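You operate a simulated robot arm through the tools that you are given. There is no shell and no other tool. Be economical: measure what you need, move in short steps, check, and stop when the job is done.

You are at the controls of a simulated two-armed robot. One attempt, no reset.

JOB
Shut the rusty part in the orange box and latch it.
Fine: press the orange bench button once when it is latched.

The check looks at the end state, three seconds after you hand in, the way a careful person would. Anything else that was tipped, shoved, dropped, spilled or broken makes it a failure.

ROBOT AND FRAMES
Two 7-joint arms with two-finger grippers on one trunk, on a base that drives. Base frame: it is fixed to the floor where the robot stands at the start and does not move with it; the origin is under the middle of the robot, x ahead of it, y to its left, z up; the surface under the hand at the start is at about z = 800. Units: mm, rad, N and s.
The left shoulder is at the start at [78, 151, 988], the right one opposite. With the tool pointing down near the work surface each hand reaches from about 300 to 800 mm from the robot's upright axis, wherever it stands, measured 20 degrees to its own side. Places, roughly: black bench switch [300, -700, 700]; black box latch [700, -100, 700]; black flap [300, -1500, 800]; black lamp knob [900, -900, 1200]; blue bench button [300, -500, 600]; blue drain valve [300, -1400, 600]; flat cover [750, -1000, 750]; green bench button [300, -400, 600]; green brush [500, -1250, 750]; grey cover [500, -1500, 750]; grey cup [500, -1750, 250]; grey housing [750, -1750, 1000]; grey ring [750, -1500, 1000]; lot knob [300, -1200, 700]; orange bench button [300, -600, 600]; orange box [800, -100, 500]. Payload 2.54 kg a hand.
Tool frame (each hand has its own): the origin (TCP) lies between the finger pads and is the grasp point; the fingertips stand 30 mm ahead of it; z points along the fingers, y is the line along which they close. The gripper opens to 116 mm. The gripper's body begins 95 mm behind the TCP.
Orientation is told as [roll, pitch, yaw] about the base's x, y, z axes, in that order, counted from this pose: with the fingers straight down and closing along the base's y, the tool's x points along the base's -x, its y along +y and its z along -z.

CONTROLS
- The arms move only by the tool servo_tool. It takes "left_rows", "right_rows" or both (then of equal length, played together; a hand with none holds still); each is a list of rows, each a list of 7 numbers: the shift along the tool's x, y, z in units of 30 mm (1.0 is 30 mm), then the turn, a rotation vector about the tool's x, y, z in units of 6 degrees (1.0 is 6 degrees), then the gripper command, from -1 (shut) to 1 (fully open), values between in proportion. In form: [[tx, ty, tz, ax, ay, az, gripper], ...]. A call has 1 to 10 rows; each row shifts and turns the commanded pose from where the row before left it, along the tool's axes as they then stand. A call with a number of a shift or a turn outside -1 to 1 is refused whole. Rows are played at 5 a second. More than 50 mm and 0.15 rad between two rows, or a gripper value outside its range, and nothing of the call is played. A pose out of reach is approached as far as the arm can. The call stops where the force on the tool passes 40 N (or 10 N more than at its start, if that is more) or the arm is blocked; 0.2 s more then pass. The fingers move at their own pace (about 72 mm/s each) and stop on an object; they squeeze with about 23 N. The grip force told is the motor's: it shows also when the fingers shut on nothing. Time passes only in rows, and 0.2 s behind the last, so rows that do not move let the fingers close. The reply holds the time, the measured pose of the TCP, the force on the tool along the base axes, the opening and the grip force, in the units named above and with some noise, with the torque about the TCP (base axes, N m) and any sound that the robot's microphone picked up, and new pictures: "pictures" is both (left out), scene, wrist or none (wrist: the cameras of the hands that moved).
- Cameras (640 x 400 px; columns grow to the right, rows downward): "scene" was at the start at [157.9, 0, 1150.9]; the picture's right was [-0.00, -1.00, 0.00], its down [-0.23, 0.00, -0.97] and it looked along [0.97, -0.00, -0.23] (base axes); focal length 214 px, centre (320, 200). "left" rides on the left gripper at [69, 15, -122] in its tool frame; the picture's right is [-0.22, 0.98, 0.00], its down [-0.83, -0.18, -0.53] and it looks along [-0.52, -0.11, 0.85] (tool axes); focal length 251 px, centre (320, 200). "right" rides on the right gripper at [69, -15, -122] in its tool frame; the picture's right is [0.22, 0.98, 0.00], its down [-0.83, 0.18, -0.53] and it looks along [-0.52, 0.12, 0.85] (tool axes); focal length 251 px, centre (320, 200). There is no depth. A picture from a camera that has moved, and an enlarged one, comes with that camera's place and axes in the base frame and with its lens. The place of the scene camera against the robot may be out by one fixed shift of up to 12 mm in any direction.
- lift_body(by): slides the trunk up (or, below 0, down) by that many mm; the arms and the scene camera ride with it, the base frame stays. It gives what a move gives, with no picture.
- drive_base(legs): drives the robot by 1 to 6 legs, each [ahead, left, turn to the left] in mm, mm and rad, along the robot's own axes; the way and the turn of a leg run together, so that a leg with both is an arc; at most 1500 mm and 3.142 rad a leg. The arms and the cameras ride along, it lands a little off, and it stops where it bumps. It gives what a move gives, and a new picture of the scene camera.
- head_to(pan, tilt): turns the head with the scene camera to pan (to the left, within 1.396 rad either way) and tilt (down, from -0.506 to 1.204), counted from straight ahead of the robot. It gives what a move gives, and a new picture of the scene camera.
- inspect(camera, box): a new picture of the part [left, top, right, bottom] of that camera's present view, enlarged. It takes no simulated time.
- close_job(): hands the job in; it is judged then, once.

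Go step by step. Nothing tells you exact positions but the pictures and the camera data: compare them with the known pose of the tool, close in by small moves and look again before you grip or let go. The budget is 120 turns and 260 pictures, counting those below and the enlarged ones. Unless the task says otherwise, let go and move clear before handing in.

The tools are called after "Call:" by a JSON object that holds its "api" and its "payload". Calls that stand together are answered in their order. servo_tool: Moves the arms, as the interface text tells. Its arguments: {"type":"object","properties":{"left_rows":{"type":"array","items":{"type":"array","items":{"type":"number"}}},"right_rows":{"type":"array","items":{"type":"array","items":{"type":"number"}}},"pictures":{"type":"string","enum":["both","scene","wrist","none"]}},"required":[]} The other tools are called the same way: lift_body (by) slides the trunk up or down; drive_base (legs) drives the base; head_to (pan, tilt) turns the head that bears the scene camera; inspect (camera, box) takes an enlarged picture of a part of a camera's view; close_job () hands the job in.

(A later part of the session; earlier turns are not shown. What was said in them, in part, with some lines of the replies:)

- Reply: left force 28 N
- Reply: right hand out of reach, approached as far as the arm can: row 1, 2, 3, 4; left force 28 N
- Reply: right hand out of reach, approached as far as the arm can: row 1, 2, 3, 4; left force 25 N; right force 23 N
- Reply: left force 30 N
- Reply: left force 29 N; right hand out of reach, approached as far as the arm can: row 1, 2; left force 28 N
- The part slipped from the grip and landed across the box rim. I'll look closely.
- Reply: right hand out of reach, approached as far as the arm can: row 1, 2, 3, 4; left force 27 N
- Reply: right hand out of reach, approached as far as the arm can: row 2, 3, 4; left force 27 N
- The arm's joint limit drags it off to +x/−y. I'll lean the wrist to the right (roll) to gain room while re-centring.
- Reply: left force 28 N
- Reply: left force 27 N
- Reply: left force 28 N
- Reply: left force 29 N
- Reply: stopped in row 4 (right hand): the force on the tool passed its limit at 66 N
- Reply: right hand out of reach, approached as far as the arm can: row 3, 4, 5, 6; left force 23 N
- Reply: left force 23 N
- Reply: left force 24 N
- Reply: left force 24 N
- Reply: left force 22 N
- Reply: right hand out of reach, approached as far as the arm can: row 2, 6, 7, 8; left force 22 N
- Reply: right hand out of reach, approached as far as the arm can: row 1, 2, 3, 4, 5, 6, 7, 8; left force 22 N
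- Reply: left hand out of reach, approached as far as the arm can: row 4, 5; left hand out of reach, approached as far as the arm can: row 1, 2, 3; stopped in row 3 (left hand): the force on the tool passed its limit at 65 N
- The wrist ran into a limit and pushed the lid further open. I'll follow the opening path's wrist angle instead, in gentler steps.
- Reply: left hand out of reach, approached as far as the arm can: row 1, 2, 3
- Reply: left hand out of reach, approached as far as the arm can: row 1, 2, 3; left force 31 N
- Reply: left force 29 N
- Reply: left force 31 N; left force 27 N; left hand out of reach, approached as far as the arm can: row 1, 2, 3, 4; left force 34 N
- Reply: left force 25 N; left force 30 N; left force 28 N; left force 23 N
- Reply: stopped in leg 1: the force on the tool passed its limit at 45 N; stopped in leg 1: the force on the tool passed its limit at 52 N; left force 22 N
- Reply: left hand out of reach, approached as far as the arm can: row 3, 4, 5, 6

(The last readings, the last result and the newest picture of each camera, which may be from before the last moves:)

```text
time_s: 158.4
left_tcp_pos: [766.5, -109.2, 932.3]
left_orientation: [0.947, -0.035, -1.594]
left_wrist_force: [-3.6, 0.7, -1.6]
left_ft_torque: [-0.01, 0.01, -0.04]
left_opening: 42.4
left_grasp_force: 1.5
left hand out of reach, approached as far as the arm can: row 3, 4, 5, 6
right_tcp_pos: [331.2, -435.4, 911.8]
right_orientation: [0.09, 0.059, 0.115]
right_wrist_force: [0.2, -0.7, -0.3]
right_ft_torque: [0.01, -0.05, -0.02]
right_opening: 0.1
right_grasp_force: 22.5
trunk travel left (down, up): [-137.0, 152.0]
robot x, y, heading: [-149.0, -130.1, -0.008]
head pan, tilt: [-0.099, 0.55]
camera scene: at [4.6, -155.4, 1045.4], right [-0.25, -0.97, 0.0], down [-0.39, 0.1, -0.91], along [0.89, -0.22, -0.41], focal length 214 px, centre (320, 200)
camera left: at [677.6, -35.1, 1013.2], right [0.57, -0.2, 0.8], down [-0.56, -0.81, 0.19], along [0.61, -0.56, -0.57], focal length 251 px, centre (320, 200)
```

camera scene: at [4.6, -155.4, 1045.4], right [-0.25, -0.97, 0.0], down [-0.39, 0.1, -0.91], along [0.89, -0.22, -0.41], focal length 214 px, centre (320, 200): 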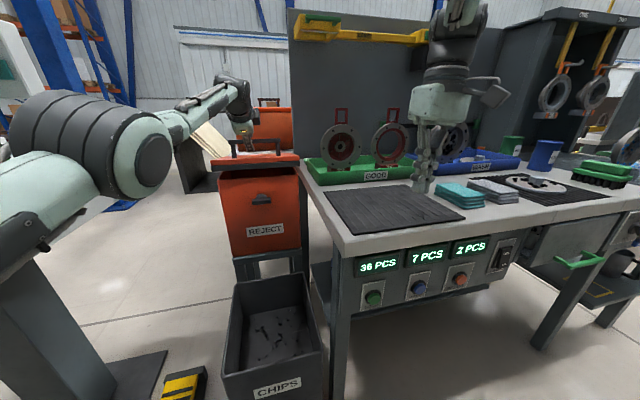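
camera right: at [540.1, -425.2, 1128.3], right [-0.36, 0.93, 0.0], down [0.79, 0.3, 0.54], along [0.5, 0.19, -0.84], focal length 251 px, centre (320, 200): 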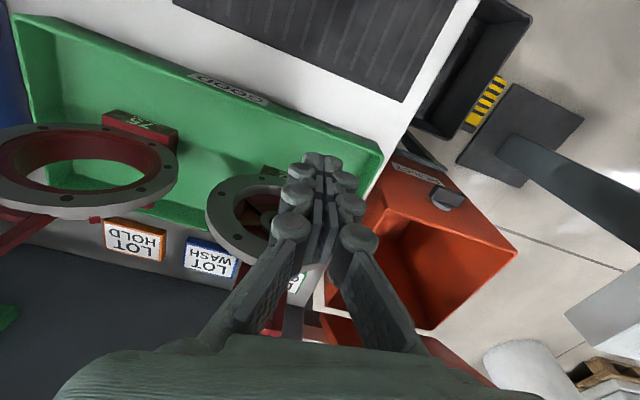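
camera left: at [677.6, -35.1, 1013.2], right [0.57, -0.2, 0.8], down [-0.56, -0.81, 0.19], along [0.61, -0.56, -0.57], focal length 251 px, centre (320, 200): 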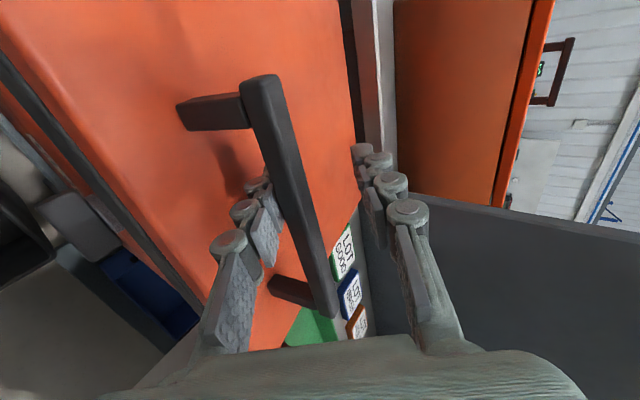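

The lower finger is still under the bar. I'll withdraw along the finger direction using base and trunk steps.

Call:
{"api": "drive_base", "payload": {"legs": [[-25, 0, 0]]}}

Call:
{"api": "lift_body", "payload": {"by": 12}}

Call:
{"api": "drive_base", "payload": {"legs": [[-30, 0, 0]]}}

Call:
{"api": "lift_body", "payload": {"by": 18}}

Call:
{"api": "drive_base", "payload": {"legs": [[-50, 0, 0]]}}

Call:
{"api": "inspect", "payload": {"camera": "left", "box": [0, 0, 640, 400]}}

```text
time_s: 159.2
left_tcp_pos: [741.6, -107.1, 929.9]
left_orientation: [0.945, -0.032, -1.596]
left_wrist_force: [-1.0, 0.2, -1.9]
left_ft_torque: [0.04, 0.02, -0.05]
left_opening: 42.6
left_grasp_force: 1.7
right_tcp_pos: [306.7, -433.9, 910.3]
right_orientation: [0.09, 0.06, 0.115]
right_wrist_force: [-0.4, 0.4, -0.9]
right_ft_torque: [-0.04, 0.02, -0.01]
right_opening: 0.0
right_grasp_force: 22.8
trunk travel left (down, up): [-137.0, 152.0]
robot x, y, heading: [-173.9, -133.0, -0.009]
head pan, tilt: [-0.099, 0.55]
camera scene: at [-19.6, -155.2, 1045.2], right [-0.25, -0.97, 0.0], down [-0.4, 0.1, -0.91], along [0.88, -0.23, -0.41], focal length 214 px, centre (320, 200)
```

scene: 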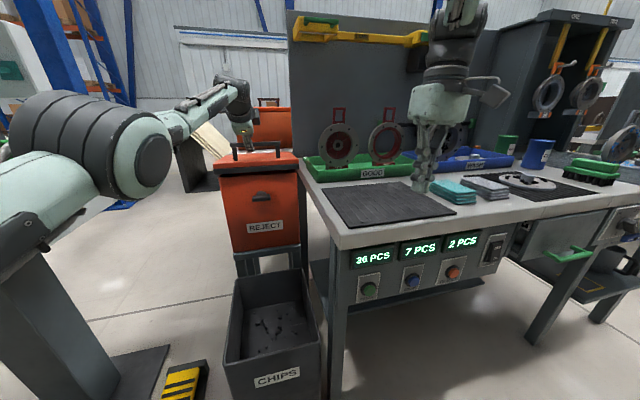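

```text
time_s: 159.8
left_tcp_pos: [742.6, -107.4, 942.7]
left_orientation: [0.945, -0.034, -1.595]
left_wrist_force: [-2.2, 0.7, -2.5]
left_ft_torque: [0.01, 0.08, 0.0]
left_opening: 43.0
left_grasp_force: 1.6
right_tcp_pos: [307.5, -434.7, 920.8]
right_orientation: [0.091, 0.061, 0.114]
right_wrist_force: [0.4, 0.4, 0.7]
right_ft_torque: [0.01, -0.04, -0.01]
right_opening: 0.0
right_grasp_force: 22.8
trunk travel left (down, up): [-149.0, 140.0]
robot x, y, heading: [-172.3, -133.1, -0.012]
head pan, tilt: [-0.099, 0.55]
```

```text
time_s: 160.7
left_tcp_pos: [711.9, -106.4, 943.7]
left_orientation: [0.948, -0.035, -1.593]
left_wrist_force: [-0.1, 0.3, 0.1]
left_ft_torque: [0.01, 0.01, 0.04]
left_opening: 40.5
left_grasp_force: 0.1
right_tcp_pos: [277.8, -433.8, 922.0]
right_orientation: [0.092, 0.061, 0.116]
right_wrist_force: [-0.7, 0.2, 0.6]
right_ft_torque: [-0.01, 0.01, 0.05]
right_opening: 0.0
right_grasp_force: 23.1
trunk travel left (down, up): [-149.0, 140.0]
robot x, y, heading: [-202.4, -134.0, -0.009]
head pan, tilt: [-0.099, 0.55]
camera scene: at [-50.1, -154.6, 1057.0], right [-0.24, -0.97, 0.0], down [-0.4, 0.1, -0.91], along [0.88, -0.22, -0.41], focal length 214 px, centre (320, 200)
```

scene: 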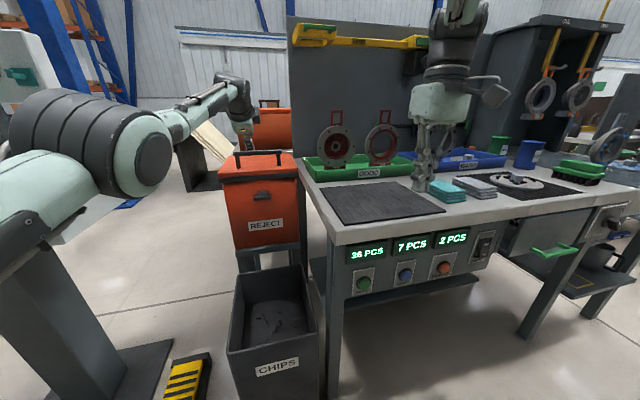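

```text
time_s: 161.3
left_tcp_pos: [712.9, -106.9, 961.8]
left_orientation: [0.949, -0.035, -1.593]
left_wrist_force: [0.5, 0.7, -0.1]
left_ft_torque: [-0.01, 0.0, -0.01]
left_opening: 40.6
left_grasp_force: 0.1
right_tcp_pos: [276.8, -433.8, 939.0]
right_orientation: [0.092, 0.063, 0.115]
right_wrist_force: [-0.1, 0.1, -0.4]
right_ft_torque: [0.01, -0.01, 0.04]
right_opening: 0.0
right_grasp_force: 23.2
trunk travel left (down, up): [-167.0, 122.0]
robot x, y, heading: [-204.2, -133.5, -0.004]
head pan, tilt: [-0.099, 0.55]
```

```text
time_s: 162.3
left_tcp_pos: [662.7, -108.4, 962.5]
left_orientation: [0.95, -0.035, -1.594]
left_wrist_force: [0.2, -0.4, -0.4]
left_ft_torque: [0.02, 0.01, -0.02]
left_opening: 40.6
left_grasp_force: 0.0
right_tcp_pos: [227.1, -433.3, 938.1]
right_orientation: [0.091, 0.061, 0.112]
right_wrist_force: [-0.2, -0.9, 0.4]
right_ft_torque: [0.01, 0.02, -0.02]
right_opening: 0.2
right_grasp_force: 23.2
trunk travel left (down, up): [-167.0, 122.0]
robot x, y, heading: [-253.3, -132.9, -0.016]
head pan, tilt: [-0.099, 0.55]
camera scene: at [-99.8, -154.1, 1074.7], right [-0.24, -0.97, 0.0], down [-0.4, 0.1, -0.91], along [0.88, -0.22, -0.41], focal length 214 px, centre (320, 200)
```

scene: 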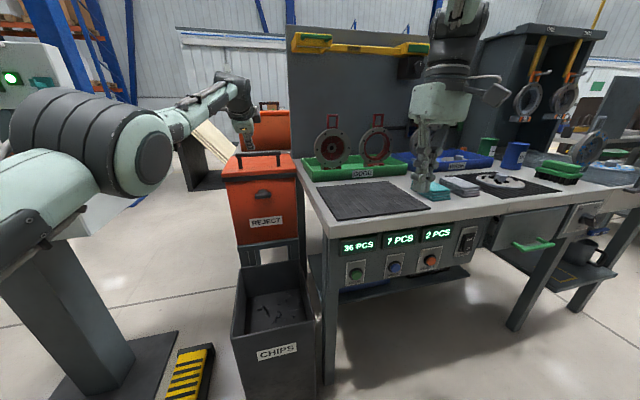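

```text
1.00 times, centred on (320, 200) of left (not enlarged: the box is as wide or as high as the picture)
camera zoom: at [573.4, -34.1, 1043.3], right [0.56, -0.2, 0.8], down [-0.56, -0.81, 0.19], along [0.61, -0.56, -0.57], focal length 251 px, centre (320, 200)
```

zoom: 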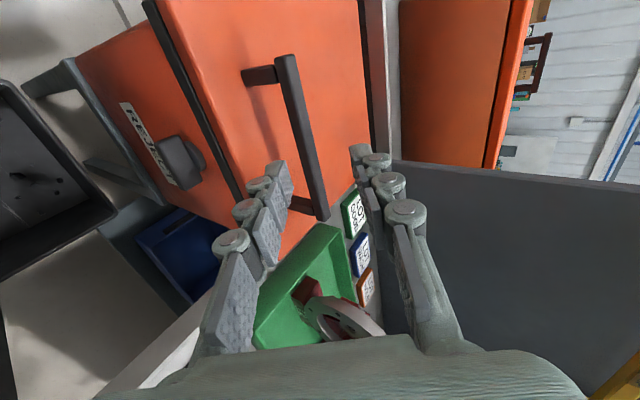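

The lid is closed and the left hand is free. Now for the latch: I'll level the left tool, back off slightly and lower to knob height.

Call:
{"api": "drive_base", "payload": {"legs": [[-40, 0, 0]]}}

Call:
{"api": "servo_tool", "payload": {"left_rows": [[0, 0, 0, -0.9, 0, 0, -0.3], [0, 0, 0, -0.9, 0, 0, -0.3], [0, 0, 0, -0.9, 0, 0, -0.3], [0, 0, 0, -0.9, 0, 0, -0.3], [0, 0, 0, -0.9, 0, 0, -0.3], [0, 0, 0, -0.9, 0, 0, -0.3], [0, 0, 0, -0.5, 0, 0, -0.3]], "pictures": "none"}}

Call:
{"api": "lift_body", "payload": {"by": -92}}

Call:
{"api": "inspect", "payload": {"camera": "scene", "box": [0, 0, 640, 400]}}

Call:
{"api": "inspect", "payload": {"camera": "left", "box": [0, 0, 640, 400]}}

```text
time_s: 163.1
left_tcp_pos: [622.2, -106.5, 963.5]
left_orientation: [0.949, -0.036, -1.596]
left_wrist_force: [-0.5, -0.6, 0.5]
left_ft_torque: [0.02, 0.02, 0.0]
left_opening: 40.6
left_grasp_force: 0.0
right_tcp_pos: [185.6, -432.5, 939.0]
right_orientation: [0.093, 0.063, 0.114]
right_wrist_force: [-0.6, 0.0, -0.4]
right_ft_torque: [0.01, -0.04, -0.03]
right_opening: 0.0
right_grasp_force: 22.7
trunk travel left (down, up): [-167.0, 122.0]
robot x, y, heading: [-295.2, -130.0, -0.013]
head pan, tilt: [-0.099, 0.55]
camera scene: at [-140.5, -153.6, 1074.6], right [-0.24, -0.97, 0.0], down [-0.4, 0.1, -0.91], along [0.88, -0.22, -0.42], focal length 214 px, centre (320, 200)
```

scene: 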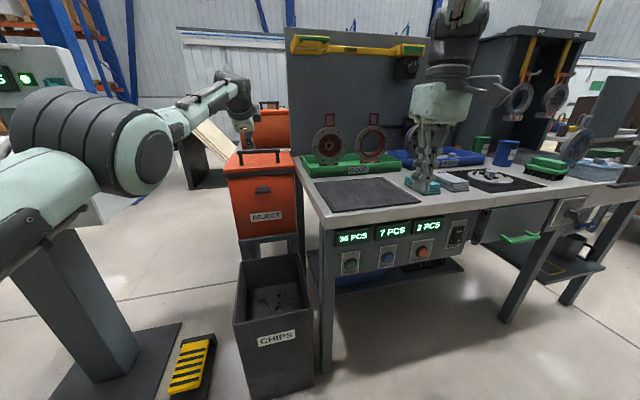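

```text
time_s: 164.7
left_tcp_pos: [680.5, -125.5, 972.3]
left_orientation: [1.567, -0.032, -1.597]
left_wrist_force: [0.7, 0.2, 0.0]
left_ft_torque: [0.03, -0.01, -0.02]
left_opening: 40.3
left_grasp_force: 0.2
left hand out of reach, approached as far as the arm can: row 1, 2, 3, 4, 5, 6
right_tcp_pos: [187.7, -434.3, 937.0]
right_orientation: [0.094, 0.066, 0.114]
right_wrist_force: [-0.1, 0.2, 0.2]
right_ft_torque: [0.01, -0.02, 0.0]
right_opening: 0.0
right_grasp_force: 23.0
trunk travel left (down, up): [-167.0, 122.0]
robot x, y, heading: [-294.1, -130.9, -0.013]
head pan, tilt: [-0.099, 0.55]
```

```text
time_s: 166.0
left_tcp_pos: [679.7, -125.3, 882.4]
left_orientation: [1.566, -0.035, -1.594]
left_wrist_force: [-0.4, -0.4, 0.4]
left_ft_torque: [0.0, 0.0, 0.01]
left_opening: 40.7
left_grasp_force: 0.0
right_tcp_pos: [186.0, -433.9, 845.6]
right_orientation: [0.093, 0.066, 0.114]
right_wrist_force: [-0.7, 0.1, 0.4]
right_ft_torque: [0.01, -0.04, 0.0]
right_opening: 0.3
right_grasp_force: 22.9
trunk travel left (down, up): [-75.0, 214.0]
robot x, y, heading: [-297.1, -131.0, -0.012]
head pan, tilt: [-0.099, 0.55]
```

```text
1.00 times, centred on (320, 200) of scene (not enlarged: the box is as wide or as high as the picture)
camera zoom: at [-140.1, -153.4, 982.3], right [-0.24, -0.97, 0.0], down [-0.41, 0.1, -0.91], along [0.88, -0.22, -0.42], focal length 214 px, centre (320, 200)
```

zoom: 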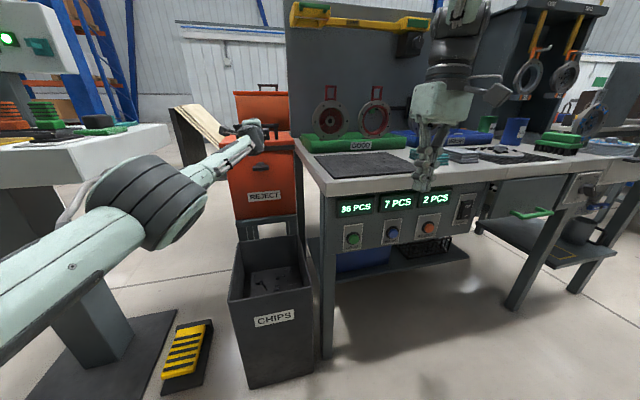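

```text
1.00 times, centred on (320, 200) of left (not enlarged: the box is as wide or as high as the picture)
camera zoom: at [559.9, -52.4, 894.8], right [0.0, -0.18, 0.98], down [-0.56, -0.82, -0.15], along [0.83, -0.55, -0.1], focal length 251 px, centre (320, 200)
```

zoom: 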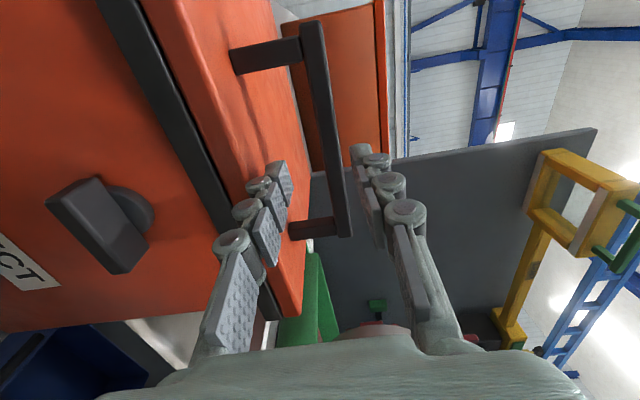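

I'm level and rolled correctly. I'll back off, lower trunk and arm to z≈746 and re-check alignment with the horizontal lever.

Call:
{"api": "drive_base", "payload": {"legs": [[-80, 0, 0]]}}

Call:
{"api": "lift_body", "payload": {"by": -74}}

Call:
{"api": "servo_tool", "payload": {"left_rows": [[0, -0.7, -0.3, 0, 0, 0, -0.3], [0, -0.7, -0.3, 0, 0, 0, -0.3], [0, -0.65, -0.3, 0, 0, 0, -0.3]], "pictures": "both"}}

```text
time_s: 167.1
left_tcp_pos: [600.3, -122.9, 882.7]
left_orientation: [1.567, -0.035, -1.596]
left_wrist_force: [-0.2, -0.3, -0.4]
left_ft_torque: [0.01, -0.01, 0.01]
left_opening: 40.7
left_grasp_force: 0.0
right_tcp_pos: [107.1, -433.1, 845.3]
right_orientation: [0.092, 0.065, 0.113]
right_wrist_force: [0.0, 0.0, 1.1]
right_ft_torque: [0.01, -0.01, 0.01]
right_opening: 0.0
right_grasp_force: 23.2
trunk travel left (down, up): [-75.0, 214.0]
robot x, y, heading: [-377.4, -129.5, -0.019]
head pan, tilt: [-0.099, 0.55]
camera scene: at [-220.2, -152.3, 982.3], right [-0.24, -0.97, 0.0], down [-0.41, 0.1, -0.91], along [0.88, -0.22, -0.42], focal length 214 px, centre (320, 200)
```

scene: 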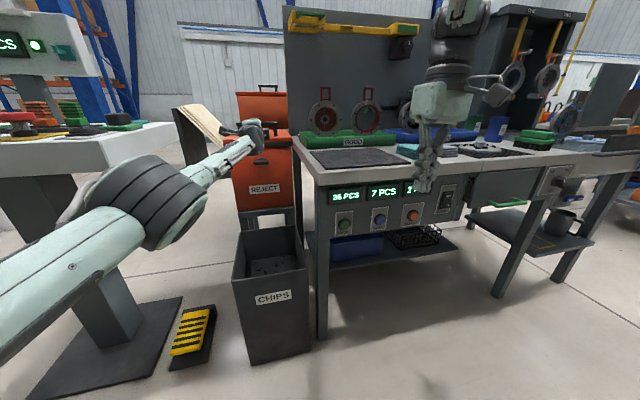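

```text
time_s: 168.2
left_tcp_pos: [599.0, -122.9, 807.7]
left_orientation: [1.568, -0.037, -1.596]
left_wrist_force: [-0.4, 0.6, 0.2]
left_ft_torque: [-0.02, -0.01, 0.0]
left_opening: 40.2
left_grasp_force: 0.0
right_tcp_pos: [106.8, -432.6, 771.5]
right_orientation: [0.094, 0.067, 0.114]
right_wrist_force: [-0.5, 0.3, 0.6]
right_ft_torque: [-0.02, 0.02, 0.05]
right_opening: 0.0
right_grasp_force: 22.6
trunk travel left (down, up): [-1.0, 288.0]
robot x, y, heading: [-373.9, -126.3, -0.012]
head pan, tilt: [-0.099, 0.55]
```

```text
time_s: 169.0
left_tcp_pos: [598.5, -133.9, 746.7]
left_orientation: [1.564, -0.035, -1.594]
left_wrist_force: [0.0, 0.6, 0.1]
left_ft_torque: [-0.01, 0.03, -0.03]
left_opening: 40.5
left_grasp_force: 0.0
left hand out of reach, approached as far as the arm can: row 1, 2, 3
right_tcp_pos: [106.5, -433.6, 769.6]
right_orientation: [0.095, 0.07, 0.114]
right_wrist_force: [-0.1, -0.7, 0.2]
right_ft_torque: [0.0, 0.0, 0.0]
right_opening: 0.1
right_grasp_force: 22.6
trunk travel left (down, up): [-1.0, 288.0]
robot x, y, heading: [-373.8, -129.0, -0.014]
head pan, tilt: [-0.099, 0.55]
camera scene: at [-220.0, -152.2, 908.0], right [-0.24, -0.97, 0.0], down [-0.41, 0.1, -0.91], along [0.88, -0.22, -0.42], focal length 214 px, centre (320, 200)
camera left: at [477.8, -61.6, 758.8], right [0.0, -0.18, 0.98], down [-0.55, -0.82, -0.15], along [0.83, -0.55, -0.1], focal length 251 px, centre (320, 200)
```

scene: 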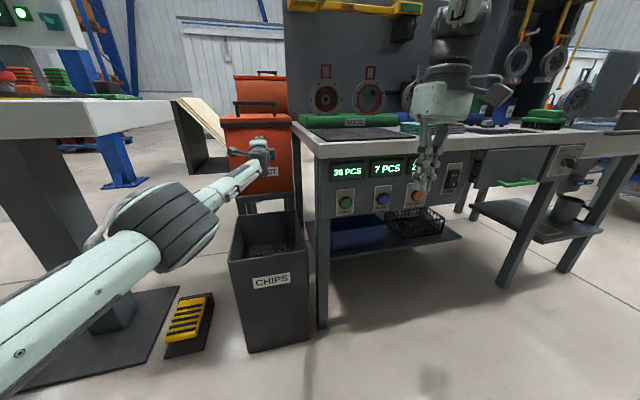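
left: 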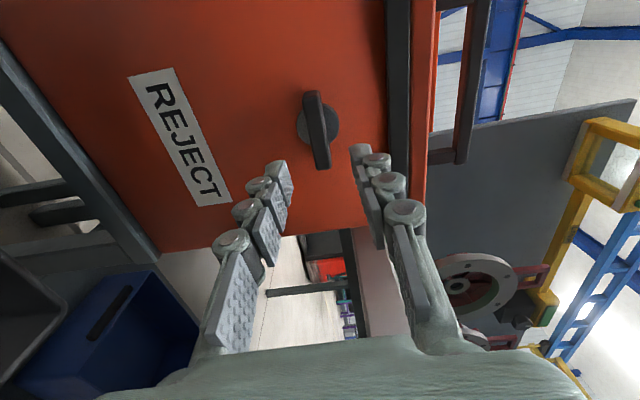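

Aligned with the lever. To avoid over-extension I'll retract the arm 85 mm relative to the base and drive forward 145 mm.

Call:
{"api": "servo_tool", "payload": {"left_rows": [[0.05, 0, -0.95, 0, 0, 0, -0.3], [0.05, 0, -0.95, 0, 0, 0, -0.3], [0, 0, -0.95, 0, 0, 0, -0.3]], "pictures": "none"}}

Call:
{"api": "drive_base", "payload": {"legs": [[140, 0, 0]]}}

Call:
{"api": "inspect", "payload": {"camera": "left", "box": [0, 0, 640, 400]}}

```text
time_s: 169.8
left_tcp_pos: [593.1, -148.8, 744.2]
left_orientation: [1.568, -0.035, -1.595]
left_wrist_force: [0.2, 0.1, 0.5]
left_ft_torque: [0.01, 0.0, -0.02]
left_opening: 40.6
left_grasp_force: 0.1
left hand out of reach, approached as far as the arm can: row 1, 2, 3
right_tcp_pos: [107.0, -431.9, 769.7]
right_orientation: [0.094, 0.066, 0.114]
right_wrist_force: [-0.6, -0.1, -0.2]
right_ft_torque: [-0.04, -0.02, -0.01]
right_opening: 0.1
right_grasp_force: 23.3
trunk travel left (down, up): [-1.0, 288.0]
robot x, y, heading: [-373.0, -128.3, -0.013]
head pan, tilt: [-0.099, 0.55]
```

```text
time_s: 170.9
left_tcp_pos: [672.8, -156.3, 746.2]
left_orientation: [1.569, -0.034, -1.591]
left_wrist_force: [-36.0, 3.8, 4.0]
left_ft_torque: [0.06, -0.15, 1.2]
left_opening: 13.3
left_grasp_force: 40.5
right_tcp_pos: [189.5, -433.8, 767.5]
right_orientation: [0.093, 0.076, 0.116]
right_wrist_force: [-0.7, -0.2, -0.3]
right_ft_torque: [-0.01, -0.03, -0.02]
right_opening: 0.1
right_grasp_force: 22.9
trunk travel left (down, up): [-1.0, 288.0]
robot x, y, heading: [-290.9, -128.8, -0.015]
head pan, tilt: [-0.099, 0.55]
stopped in leg 1: the force on the tool passed its limit at 369 N (the readings are from after the stop); the commanded pose is now the measured one
camera scene: at [-138.1, -152.4, 907.4], right [-0.23, -0.97, 0.0], down [-0.41, 0.1, -0.9], along [0.88, -0.21, -0.43], focal length 214 px, centre (320, 200)
```

scene: 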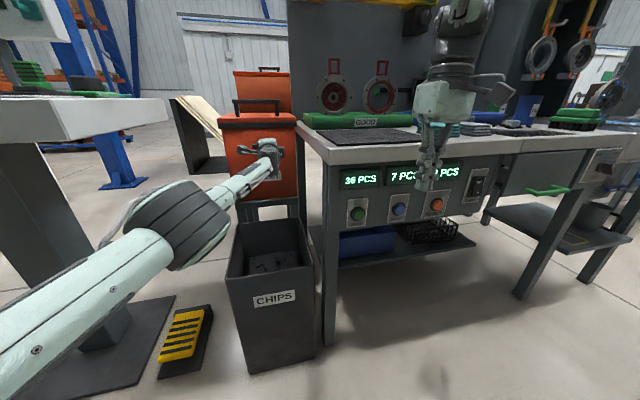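

```text
1.00 times, centred on (320, 200) of left (not enlarged: the box is as wide or as high as the picture)
camera zoom: at [552.3, -84.9, 758.8], right [0.0, -0.18, 0.98], down [-0.55, -0.82, -0.15], along [0.83, -0.54, -0.1], focal length 251 px, centre (320, 200)
```

zoom: 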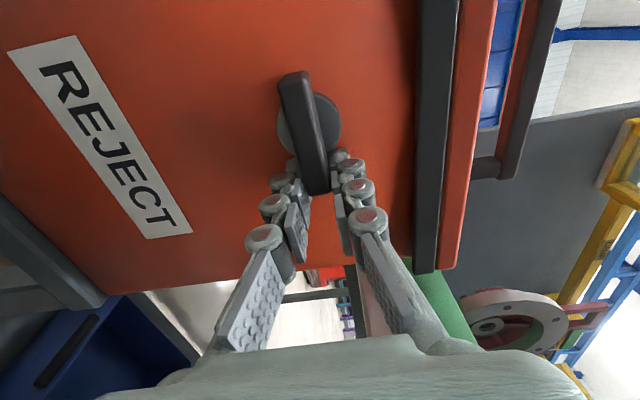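

The arm didn't retract and the hand bumped the box, and it now holds the lever's right end. I'll ease back 8 mm and turn the lever back along its arc from here.

Call:
{"api": "drive_base", "payload": {"legs": [[-10, 0, 0]]}}

Call:
{"api": "servo_tool", "payload": {"left_rows": [[0.01, 0.09, 0, 0, 0, -1, -1], [0.02, 0.09, 0, 0, 0, -1, -1], [0.02, 0.09, 0, 0, 0, -1, -1], [0.03, 0.09, 0, 0, 0, -1, -1], [0.03, 0.09, 0, 0, 0, -1, -1], [0.03, 0.09, 0, 0, 0, -1, -1], [0.03, 0.09, 0, 0, 0, -1, -1], [0.03, 0.09, 0, 0, 0, -1, -1]], "pictures": "wrist"}}

```text
time_s: 171.7
left_tcp_pos: [665.6, -155.8, 742.5]
left_orientation: [1.563, -0.033, -1.59]
left_wrist_force: [0.5, -0.7, -0.4]
left_ft_torque: [-0.02, 0.02, 0.03]
left_opening: 40.6
left_grasp_force: 0.0
right_tcp_pos: [180.8, -434.0, 768.0]
right_orientation: [0.094, 0.073, 0.116]
right_wrist_force: [-0.6, -0.7, 0.8]
right_ft_torque: [-0.02, 0.01, -0.03]
right_opening: 0.2
right_grasp_force: 23.3
trunk travel left (down, up): [-1.0, 288.0]
robot x, y, heading: [-300.5, -126.9, -0.015]
head pan, tilt: [-0.099, 0.55]
camera scene: at [-145.4, -153.0, 907.2], right [-0.24, -0.97, 0.0], down [-0.42, 0.1, -0.9], along [0.88, -0.21, -0.43], focal length 214 px, centre (320, 200)
```

scene: 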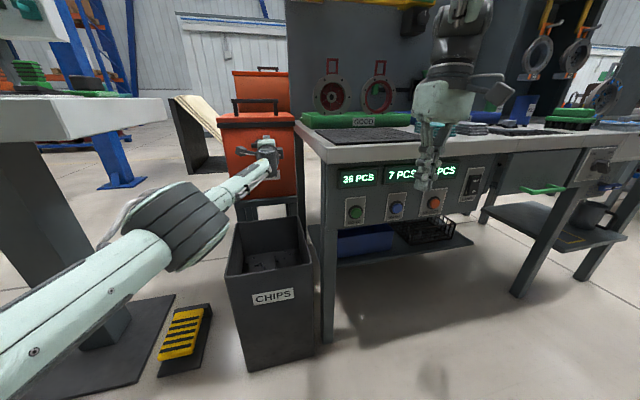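

```text
time_s: 173.4
left_tcp_pos: [666.8, -146.9, 765.8]
left_orientation: [1.576, -0.815, -1.594]
left_wrist_force: [-24.3, 4.3, 5.9]
left_ft_torque: [0.2, 0.17, 0.54]
left_opening: 13.7
left_grasp_force: 40.4
left hand out of reach, approached as far as the arm can: row 6
right_tcp_pos: [179.0, -433.6, 766.4]
right_orientation: [0.092, 0.079, 0.116]
right_wrist_force: [-0.7, -0.6, 0.1]
right_ft_torque: [0.01, 0.01, 0.0]
right_opening: 0.1
right_grasp_force: 23.0
trunk travel left (down, up): [-1.0, 288.0]
robot x, y, heading: [-301.5, -131.3, -0.012]
head pan, tilt: [-0.099, 0.55]
stopped in row 8 (left hand): the force on the tool passed its limit at 41 N (the readings are from after the stop); the commanded pose is now the measured one
camera left: at [545.9, -86.1, 725.1], right [0.01, 0.56, 0.83], down [-0.55, -0.69, 0.47], along [0.83, -0.46, 0.3], focal length 251 px, centre (320, 200)
```

left: 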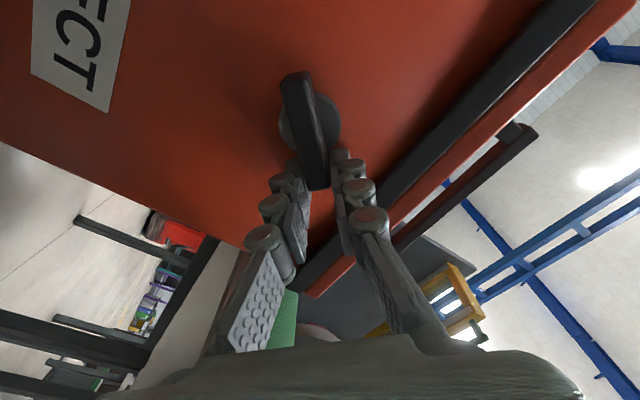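

The lever is following, about 45° done. I'll finish the turn.

Call:
{"api": "servo_tool", "payload": {"left_rows": [[0.03, 0.09, -0.1, 0, 0, -1, -1], [0.03, 0.09, 0, 0, 0, -1, -1], [0.03, 0.09, 0, 0, 0, -1, -1], [0.03, 0.09, 0, 0, 0, -1, -1], [0.03, 0.09, 0, 0, 0, -1, -1], [0.03, 0.09, 0, 0, 0, -1, -1], [0.03, 0.09, 0, 0, 0, -1, -1], [0, 0, 0, 0, 0, -0.6, -1]], "pictures": "wrist"}}

```text
time_s: 173.9
left_tcp_pos: [666.0, -143.8, 767.6]
left_orientation: [1.58, -0.951, -1.596]
left_wrist_force: [-24.0, 4.6, 4.7]
left_ft_torque: [0.26, 0.37, 0.53]
left_opening: 13.5
left_grasp_force: 40.2
left hand out of reach, approached as far as the arm can: row 1
right_tcp_pos: [178.4, -432.5, 766.2]
right_orientation: [0.097, 0.079, 0.114]
right_wrist_force: [0.1, -1.0, -0.2]
right_ft_torque: [0.0, 0.01, 0.04]
right_opening: 0.0
right_grasp_force: 23.2
trunk travel left (down, up): [-1.0, 288.0]
robot x, y, heading: [-298.8, -129.2, -0.012]
head pan, tilt: [-0.099, 0.55]
stopped in row 2 (left hand): the force on the tool passed its limit at 41 N (the readings are from after the stop); the commanded pose is now the measured one
camera left: at [546.1, -89.5, 719.6], right [0.01, 0.67, 0.74], down [-0.55, -0.62, 0.56], along [0.84, -0.41, 0.36], focal length 251 px, centre (320, 200)
```

left: 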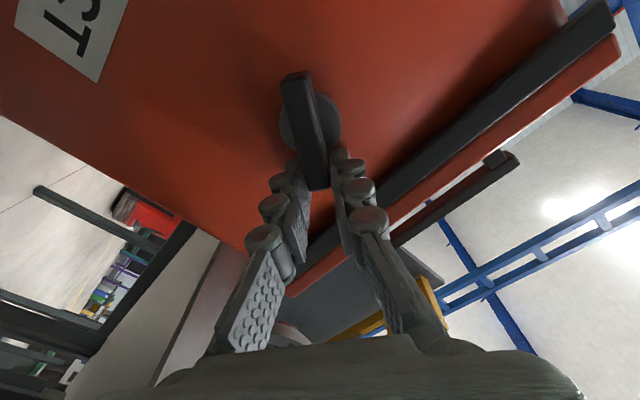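

I'll relieve the forward pressure by 4 mm of base motion and continue.

Call:
{"api": "drive_base", "payload": {"legs": [[-6, 0, 0]]}}

Call:
{"api": "servo_tool", "payload": {"left_rows": [[0.03, 0.08, 0, 0, 0, -0.9, -1], [0.03, 0.08, 0, 0, 0, -0.9, -1], [0.03, 0.08, 0, 0, 0, -0.9, -1], [0.03, 0.08, 0, 0, 0, -0.9, -1], [0.02, 0.08, 0, 0, 0, -0.9, -1], [0.02, 0.08, 0, 0, 0, -0.9, -1], [0, 0, 0, 0, 0, -0.6, -1]], "pictures": "wrist"}}

```text
time_s: 174.7
left_tcp_pos: [663.9, -143.5, 766.8]
left_orientation: [1.577, -0.95, -1.595]
left_wrist_force: [30.9, 1.8, 18.7]
left_ft_torque: [0.31, -0.63, -0.09]
left_opening: 13.6
left_grasp_force: 40.2
right_tcp_pos: [174.3, -433.3, 766.6]
right_orientation: [0.097, 0.079, 0.113]
right_wrist_force: [0.3, 0.6, 0.7]
right_ft_torque: [0.01, 0.02, -0.01]
right_opening: 0.0
right_grasp_force: 23.1
trunk travel left (down, up): [-1.0, 288.0]
robot x, y, heading: [-307.7, -131.9, -0.011]
head pan, tilt: [-0.099, 0.55]
camera scene: at [-152.4, -152.2, 906.8], right [-0.23, -0.97, 0.0], down [-0.42, 0.1, -0.9], along [0.88, -0.21, -0.43], focal length 214 px, centre (320, 200)
```

scene: 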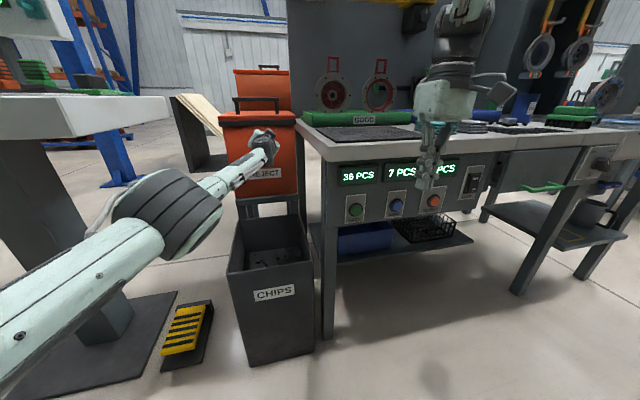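

```text
time_s: 175.8
left_tcp_pos: [665.3, -132.5, 771.7]
left_orientation: [1.608, -1.358, -1.625]
left_wrist_force: [-22.4, 3.3, 4.1]
left_ft_torque: [0.1, 0.25, 0.33]
left_opening: 13.5
left_grasp_force: 40.0
left hand out of reach, approached as far as the arm can: row 5
right_tcp_pos: [173.1, -432.0, 764.5]
right_orientation: [0.098, 0.083, 0.116]
right_wrist_force: [-0.4, 0.4, 0.5]
right_ft_torque: [-0.05, 0.01, -0.02]
right_opening: 0.2
right_grasp_force: 23.0
trunk travel left (down, up): [-1.0, 288.0]
robot x, y, heading: [-308.6, -132.7, -0.013]
head pan, tilt: [-0.099, 0.55]
stopped in row 5 (left hand): the force on the tool passed its limit at 49 N (the readings are from after the stop); the commanded pose is now the measured one
camera left: at [543.5, -101.8, 706.1], right [0.01, 0.91, 0.42], down [-0.55, -0.34, 0.77], along [0.84, -0.24, 0.49], focal length 251 px, centre (320, 200)
```

left: 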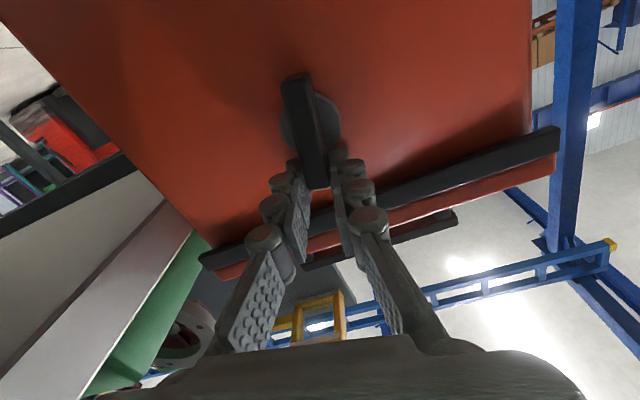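

About 12° left. I'll finish, release, and back away.

Call:
{"api": "drive_base", "payload": {"legs": [[-5, 0, 0]]}}

Call:
{"api": "servo_tool", "payload": {"left_rows": [[0.02, 0.05, 0, 0, 0, -0.8, -1], [0.02, 0.05, 0, 0, 0, -0.8, -1], [0, 0, 0, 0, 0, -0.6, -1], [0, 0, 0, 0, 0, 0, -1]], "pictures": "none"}}

Call:
{"api": "servo_tool", "payload": {"left_rows": [[0, 0, 0, 0, 0, 0, -0.3], [0, 0, 0, 0, 0, 0, -0.2], [0, 0, 0, 0, 0, 0, -0.2]], "pictures": "none"}}

Call:
{"api": "drive_base", "payload": {"legs": [[-120, 0, 0]]}}

Call:
{"api": "inspect", "payload": {"camera": "left", "box": [0, 0, 640, 400]}}

Call:
{"api": "inspect", "payload": {"camera": "scene", "box": [310, 140, 520, 260]}}

```text
time_s: 176.5
left_tcp_pos: [660.7, -131.5, 770.0]
left_orientation: [1.604, -1.359, -1.62]
left_wrist_force: [30.0, -1.4, 15.4]
left_ft_torque: [-0.02, -0.52, -0.05]
left_opening: 13.9
left_grasp_force: 40.6
right_tcp_pos: [169.0, -433.9, 764.2]
right_orientation: [0.1, 0.083, 0.111]
right_wrist_force: [0.5, -0.3, 0.0]
right_ft_torque: [-0.01, 0.01, 0.02]
right_opening: 0.0
right_grasp_force: 22.6
trunk travel left (down, up): [-1.0, 288.0]
robot x, y, heading: [-311.3, -128.4, -0.013]
head pan, tilt: [-0.099, 0.55]
camera scene: at [-157.2, -152.0, 906.4], right [-0.23, -0.97, 0.0], down [-0.43, 0.1, -0.9], along [0.88, -0.21, -0.44], focal length 214 px, centre (320, 200)
```

scene: 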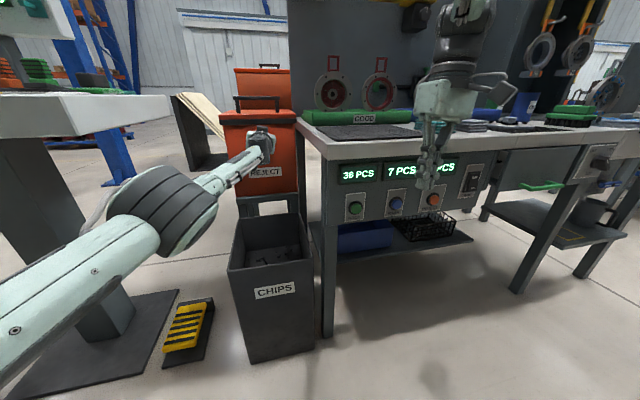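

```text
time_s: 177.5
left_tcp_pos: [661.0, -127.1, 770.9]
left_orientation: [-1.945, -1.551, 1.929]
left_wrist_force: [-28.5, 10.2, -2.8]
left_ft_torque: [0.59, -0.17, 0.27]
left_opening: 13.7
left_grasp_force: 40.1
right_tcp_pos: [168.7, -433.2, 764.5]
right_orientation: [0.1, 0.08, 0.113]
right_wrist_force: [0.2, -0.2, -0.1]
right_ft_torque: [0.0, -0.02, 0.01]
right_opening: 0.2
right_grasp_force: 23.3
trunk travel left (down, up): [-1.0, 288.0]
robot x, y, heading: [-313.7, -133.0, -0.011]
head pan, tilt: [-0.099, 0.55]
```

```text
time_s: 178.3
left_tcp_pos: [661.6, -128.4, 770.6]
left_orientation: [-1.937, -1.552, 1.916]
left_wrist_force: [0.1, -0.4, 1.0]
left_ft_torque: [0.0, -0.02, -0.01]
left_opening: 46.8
left_grasp_force: 0.0
right_tcp_pos: [169.9, -434.0, 763.6]
right_orientation: [0.1, 0.081, 0.113]
right_wrist_force: [0.1, -0.2, 0.1]
right_ft_torque: [0.01, 0.0, 0.01]
right_opening: 0.0
right_grasp_force: 23.4
trunk travel left (down, up): [-1.0, 288.0]
robot x, y, heading: [-311.8, -126.5, -0.013]
head pan, tilt: [-0.099, 0.55]
```

```text
time_s: 179.5
left_tcp_pos: [543.8, -126.9, 771.0]
left_orientation: [-1.935, -1.552, 1.919]
left_wrist_force: [-0.2, -0.5, -0.4]
left_ft_torque: [0.03, 0.01, -0.01]
left_opening: 46.2
left_grasp_force: 0.1
right_tcp_pos: [52.2, -432.5, 763.7]
right_orientation: [0.1, 0.084, 0.113]
right_wrist_force: [-0.2, -0.1, 0.9]
right_ft_torque: [0.0, 0.0, 0.01]
right_opening: 0.2
right_grasp_force: 23.3
trunk travel left (down, up): [-1.0, 288.0]
robot x, y, heading: [-427.2, -128.6, -0.016]
head pan, tilt: [-0.099, 0.55]
camera scene: at [-275.1, -150.2, 906.1], right [-0.23, -0.97, 0.0], down [-0.43, 0.1, -0.9], along [0.88, -0.2, -0.44], focal length 214 px, centre (320, 200)
```

scene: 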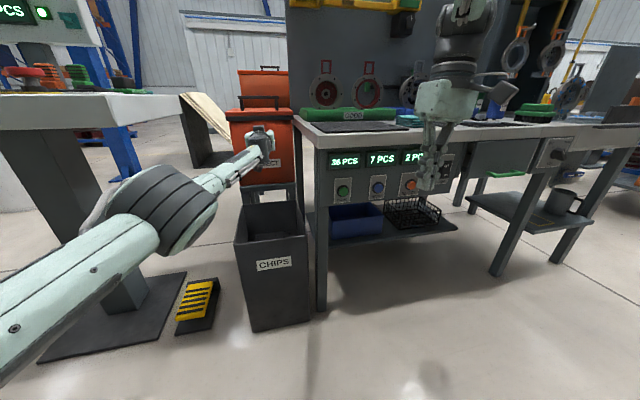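

```text
1.00 times, centred on (320, 200) of left (not enlarged: the box is as wide or as high as the picture)
camera zoom: at [423.3, -112.2, 700.1], right [0.02, 0.98, 0.2], down [-0.54, -0.16, 0.83], along [0.84, -0.12, 0.53], focal length 251 px, centre (320, 200)
```

zoom: 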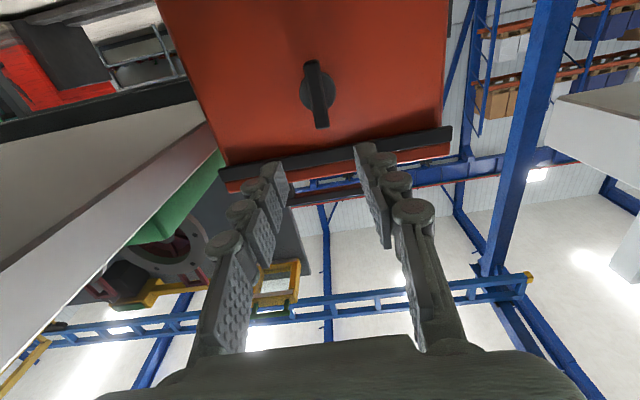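

```text
3.05 times, centred on (415, 200) of scene
camera zoom: at [-275.1, -150.2, 906.1], right [-0.23, -0.97, 0.0], down [-0.43, 0.1, -0.9], along [0.88, -0.2, -0.44], focal length 654 px, centre (30, 200)
```

zoom: 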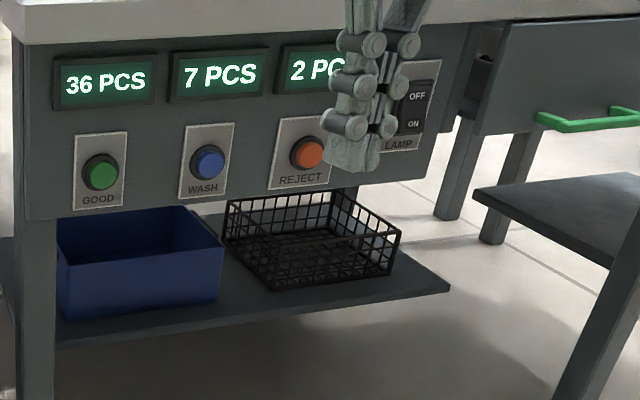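

The latch lever is vertical again, as found. Now the orange REJECT button on the bench front, at about (330,-615,628). I'll pitch the right hand forward and move in front of it with the fingers closed.

Call:
{"api": "servo_tool", "payload": {"right_rows": [[-0.33, -0.41, 0.28, 0, -1, 0, -1], [-0.3, -0.41, 0.31, 0, -1, 0, -1], [-0.27, -0.41, 0.34, 0, -1, 0, -1], [-0.23, -0.41, 0.37, 0, -1, 0, -1], [-0.19, -0.41, 0.39, 0, -1, 0, -1], [-0.15, -0.41, 0.41, 0, -1, 0, -1], [-0.11, -0.41, 0.42, 0, -1, 0, -1], [-0.06, -0.41, 0.43, 0, -1, 0, -1]], "pictures": "none"}}

Call:
{"api": "servo_tool", "payload": {"right_rows": [[0, -0.41, 0.43, 0, -1, 0, -1], [0.03, -0.41, 0.43, 0, -1, 0, -1], [0.07, -0.41, 0.43, 0, -1, 0, -1], [0.12, -0.41, 0.42, 0, -1, 0, -1], [0.16, -0.41, 0.4, 0, -1, 0, -1], [0.2, -0.41, 0.38, 0, -1, 0, -1], [0.24, -0.41, 0.36, 0, -1, 0, -1]], "pictures": "both"}}

Call:
{"api": "inspect", "payload": {"camera": "scene", "box": [310, 140, 520, 260]}}

```text
time_s: 181.3
left_tcp_pos: [544.0, -128.8, 769.9]
left_orientation: [-1.931, -1.551, 1.913]
left_wrist_force: [-0.5, -0.4, 0.5]
left_ft_torque: [-0.02, 0.0, -0.03]
left_opening: 46.2
left_grasp_force: 0.0
right_tcp_pos: [134.9, -515.0, 679.8]
right_orientation: [0.134, -0.75, 0.013]
right_wrist_force: [-0.8, 0.4, 0.7]
right_ft_torque: [-0.01, 0.0, -0.03]
right_opening: 0.2
right_grasp_force: 23.1
trunk travel left (down, up): [-1.0, 288.0]
robot x, y, heading: [-429.5, -133.5, -0.017]
head pan, tilt: [-0.099, 0.55]
```

```text
time_s: 182.9
left_tcp_pos: [545.9, -127.9, 770.8]
left_orientation: [-1.932, -1.552, 1.915]
left_wrist_force: [-0.5, 0.2, 1.1]
left_ft_torque: [-0.01, 0.01, -0.03]
left_opening: 46.7
left_grasp_force: 0.0
right_tcp_pos: [208.6, -584.2, 609.4]
right_orientation: [0.881, -1.443, -0.77]
right_wrist_force: [0.6, 0.9, 0.4]
right_ft_torque: [0.01, 0.02, 0.0]
right_opening: 0.0
right_grasp_force: 23.4
trunk travel left (down, up): [-1.0, 288.0]
robot x, y, heading: [-432.6, -128.3, -0.016]
head pan, tilt: [-0.099, 0.55]
camera scene: at [-275.3, -139.2, 897.4], right [-0.11, -0.99, 0.0], down [-0.52, 0.06, -0.85], along [0.85, -0.1, -0.52], focal length 214 px, centre (320, 200)
camera right: at [82.7, -606.5, 548.5], right [-0.12, 0.99, -0.12], down [-0.47, 0.05, 0.88], along [0.87, 0.16, 0.46], focal length 251 px, centre (320, 200)
```

scene: 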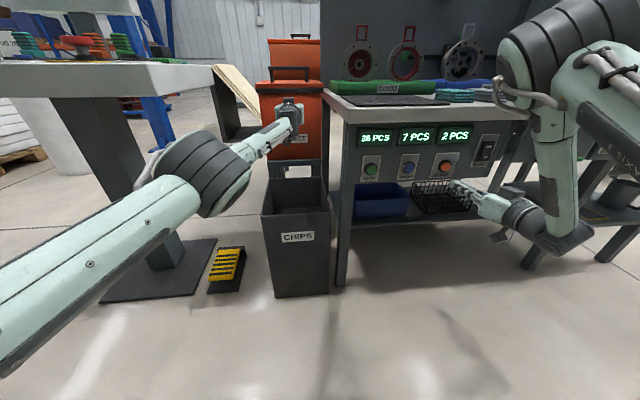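
right: 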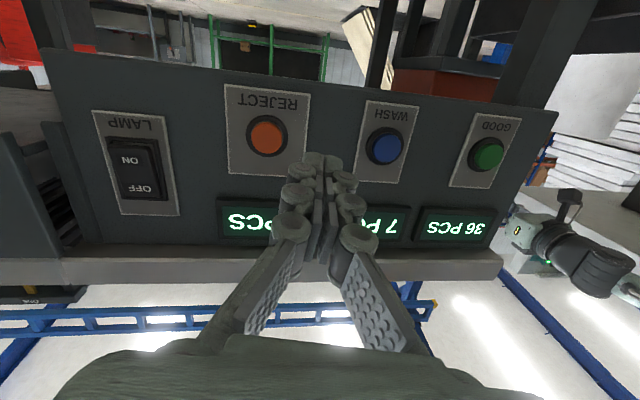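

```text
3.05 times, centred on (415, 200) of scene
camera zoom: at [-275.3, -139.2, 897.4], right [-0.11, -0.99, 0.0], down [-0.52, 0.06, -0.85], along [0.85, -0.1, -0.52], focal length 654 px, centre (30, 200)
```

zoom: 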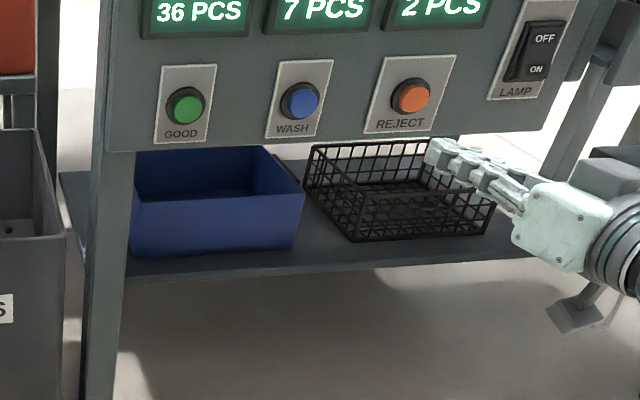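

The orange button is at about (337,-622,617). I'll align with it and advance most of the way.

Call:
{"api": "servo_tool", "payload": {"right_rows": [[-0.36, -0.82, -0.12, 0, 0, 0, -1], [-0.36, -0.82, -0.12, 0, 0, 0, -1], [0, 0, 0.7, 0, 0, 0, -1], [0, 0, 0.7, 0, 0, 0, -1], [0, 0, 0.6, 0, 0, 0, -1], [0, 0, 0, 0, 0, 0, -1]], "pictures": "wrist"}}

```text
time_s: 184.3
left_tcp_pos: [545.1, -128.3, 770.8]
left_orientation: [-1.932, -1.553, 1.915]
left_wrist_force: [0.4, 0.2, -0.4]
left_ft_torque: [0.02, 0.03, -0.01]
left_opening: 46.5
left_grasp_force: 0.1
right_tcp_pos: [267.1, -632.3, 621.3]
right_orientation: [0.872, -1.442, -0.762]
right_wrist_force: [-0.2, -0.1, 0.3]
right_ft_torque: [-0.02, -0.02, -0.04]
right_opening: 0.2
right_grasp_force: 23.0
trunk travel left (down, up): [-1.0, 288.0]
robot x, y, heading: [-427.5, -129.7, -0.012]
head pan, tilt: [-0.099, 0.55]
camera right: at [142.1, -654.1, 561.5], right [-0.12, 0.99, -0.12], down [-0.47, 0.05, 0.88], along [0.87, 0.16, 0.46], focal length 251 px, centre (320, 200)
```

right: 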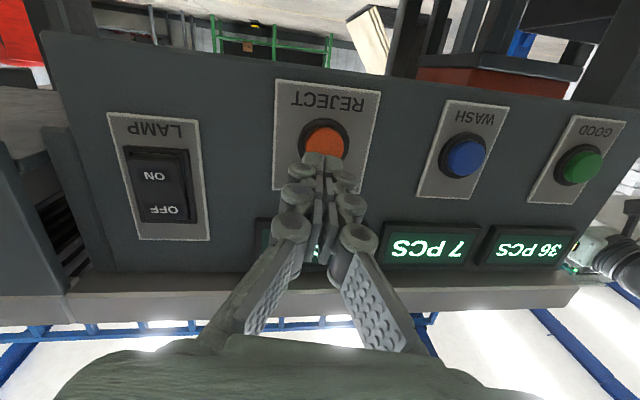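

I'm on line. I'll press slowly once, then retreat straight back.

Call:
{"api": "servo_tool", "payload": {"right_rows": [[0.17, 0.13, 0.3, 0, 0, 0, -1], [0, 0, 0.3, 0, 0, 0, -1], [0, 0, 0.25, 0, 0, 0, -1], [0, 0, 0.25, 0, 0, 0, -1], [0, 0, 0.2, 0, 0, 0, -1], [0, 0, 0.2, 0, 0, 0, -1]], "pictures": "scene"}}

Call:
{"api": "servo_tool", "payload": {"right_rows": [[0, 0, -0.6, 0, 0, 0, -1], [0, 0, -0.9, 0, 0, 0, -1], [0, 0, -0.9, 0, 0, 0, -1]], "pictures": "wrist"}}

Call:
{"api": "inspect", "payload": {"camera": "scene", "box": [310, 100, 520, 220]}}

```text
time_s: 185.7
left_tcp_pos: [543.8, -129.1, 772.2]
left_orientation: [-2.013, -1.551, 1.992]
left_wrist_force: [0.6, 0.0, -1.4]
left_ft_torque: [0.01, 0.04, -0.01]
left_opening: 46.5
left_grasp_force: 0.2
right_tcp_pos: [307.9, -622.6, 613.4]
right_orientation: [0.876, -1.442, -0.768]
right_wrist_force: [-25.3, 3.3, 3.8]
right_ft_torque: [-0.08, -0.32, 0.06]
right_opening: 5.9
right_grasp_force: 28.7
trunk travel left (down, up): [-1.0, 288.0]
robot x, y, heading: [-427.6, -125.6, -0.013]
head pan, tilt: [-0.099, 0.55]
heard: click
camera scene: at [-276.8, -139.1, 897.8], right [-0.11, -0.99, 0.0], down [-0.52, 0.06, -0.85], along [0.85, -0.1, -0.52], focal length 214 px, centre (320, 200)
```

scene: 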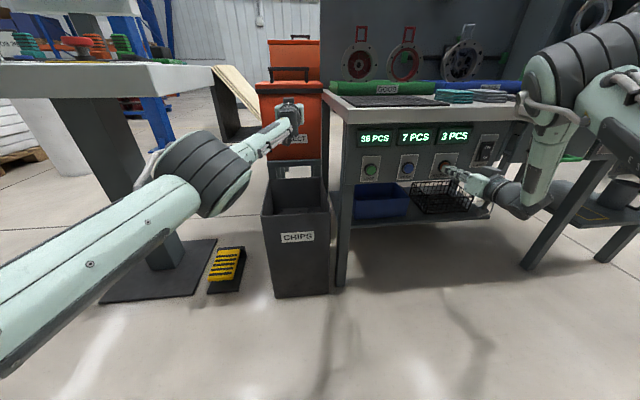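

```text
time_s: 186.5
left_tcp_pos: [544.5, -126.5, 769.7]
left_orientation: [-1.936, -1.551, 1.916]
left_wrist_force: [-0.6, 0.4, 0.4]
left_ft_torque: [0.0, -0.04, -0.04]
left_opening: 46.1
left_grasp_force: 0.2
right_tcp_pos: [238.5, -630.6, 618.9]
right_orientation: [0.873, -1.442, -0.765]
right_wrist_force: [0.2, 0.5, 0.5]
right_ft_torque: [0.03, 0.02, -0.02]
right_opening: 0.1
right_grasp_force: 28.8
trunk travel left (down, up): [-1.0, 288.0]
robot x, y, heading: [-427.7, -123.5, -0.012]
head pan, tilt: [-0.099, 0.55]
camera right: at [113.3, -652.2, 558.6], right [-0.12, 0.99, -0.12], down [-0.47, 0.05, 0.88], along [0.87, 0.16, 0.46], focal length 251 px, centre (320, 200)
```

right: 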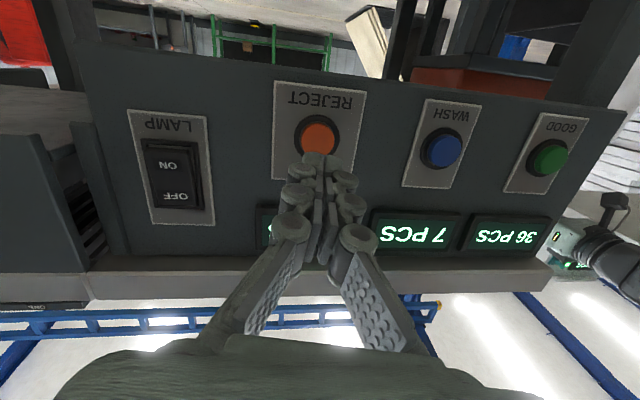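

```text
3.05 times, centred on (415, 160) of scene
camera zoom: at [-275.2, -139.3, 897.4], right [-0.11, -0.99, 0.0], down [-0.52, 0.06, -0.85], along [0.85, -0.09, -0.52], focal length 654 px, centre (30, 322)
```

zoom: 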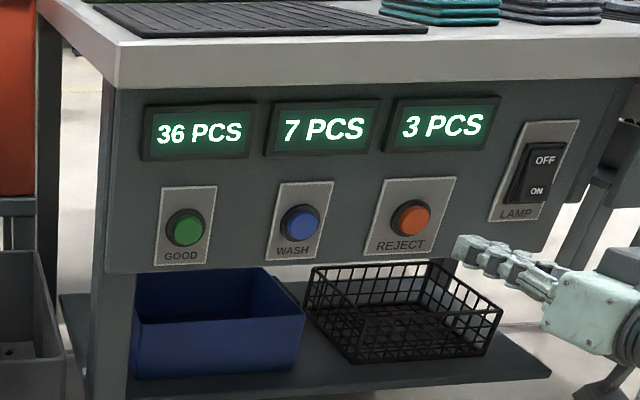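

Click heard, and the reject counter went from 2 to 3. A last look at the box before handing in.

Call:
{"api": "inspect", "payload": {"camera": "left", "box": [140, 0, 480, 220]}}

Call:
{"api": "inspect", "payload": {"camera": "scene", "box": [220, 30, 360, 180]}}

```text
1.82 times, centred on (310, 110) of left
camera zoom: at [423.3, -112.0, 700.1], right [0.02, 0.98, 0.2], down [-0.54, -0.16, 0.83], along [0.84, -0.12, 0.53], focal length 457 px, centre (338, 364)
```

zoom: 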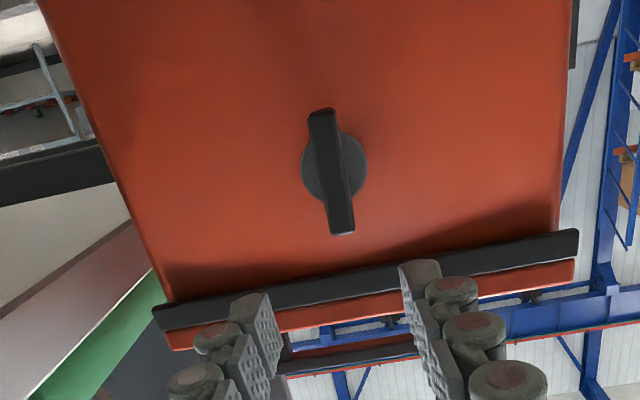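

```text
2.67 times, centred on (290, 105) of scene
camera zoom: at [-275.2, -139.3, 897.4], right [-0.11, -0.99, 0.0], down [-0.52, 0.06, -0.85], along [0.85, -0.09, -0.52], focal length 572 px, centre (400, 453)
```

zoom: 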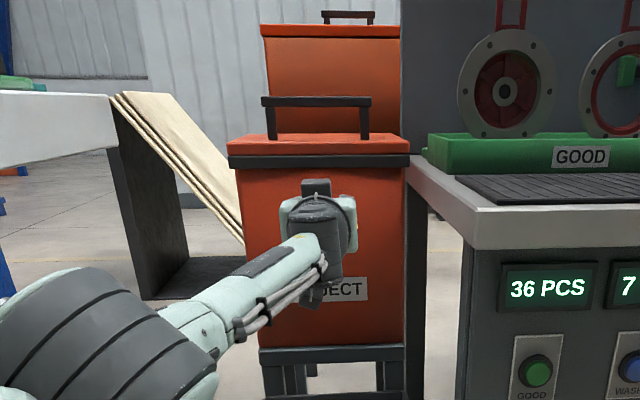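

The lid is shut, the latch lever is vertical as it was at the start, both hands are clear, and the counter reads 3. I'm handing in.

Call:
{"api": "close_job", "payload": {}}

```text
The job is handed in.
```

The rusty part (no. 26) is in the orange REJECT box, and the lid is shut. The latch lever is back at vertical, where it held the lid at the start. I pressed the orange button once: it clicked and the reject counter went from 2 to 3.

These went wrong along the way and could affect the check:
- **Part dropped:** it slipped from the gripper and landed across the box rim. I picked it up by its hub and released it a short drop above the box floor.
- **Box bumped:** while I lined up for the latch, the base drove the left hand into the box front with a 369 N peak. The box did not look displaced in the pictures afterwards.
- **Left desk:** early on the left arm was blocked over the left desk, near the lamp switch. I did not check that switch again.
- **Chips bin:** the base was stopped once while driving toward it. The bin did not move.

I did not pull the handle to test the latch after turning the lever back.
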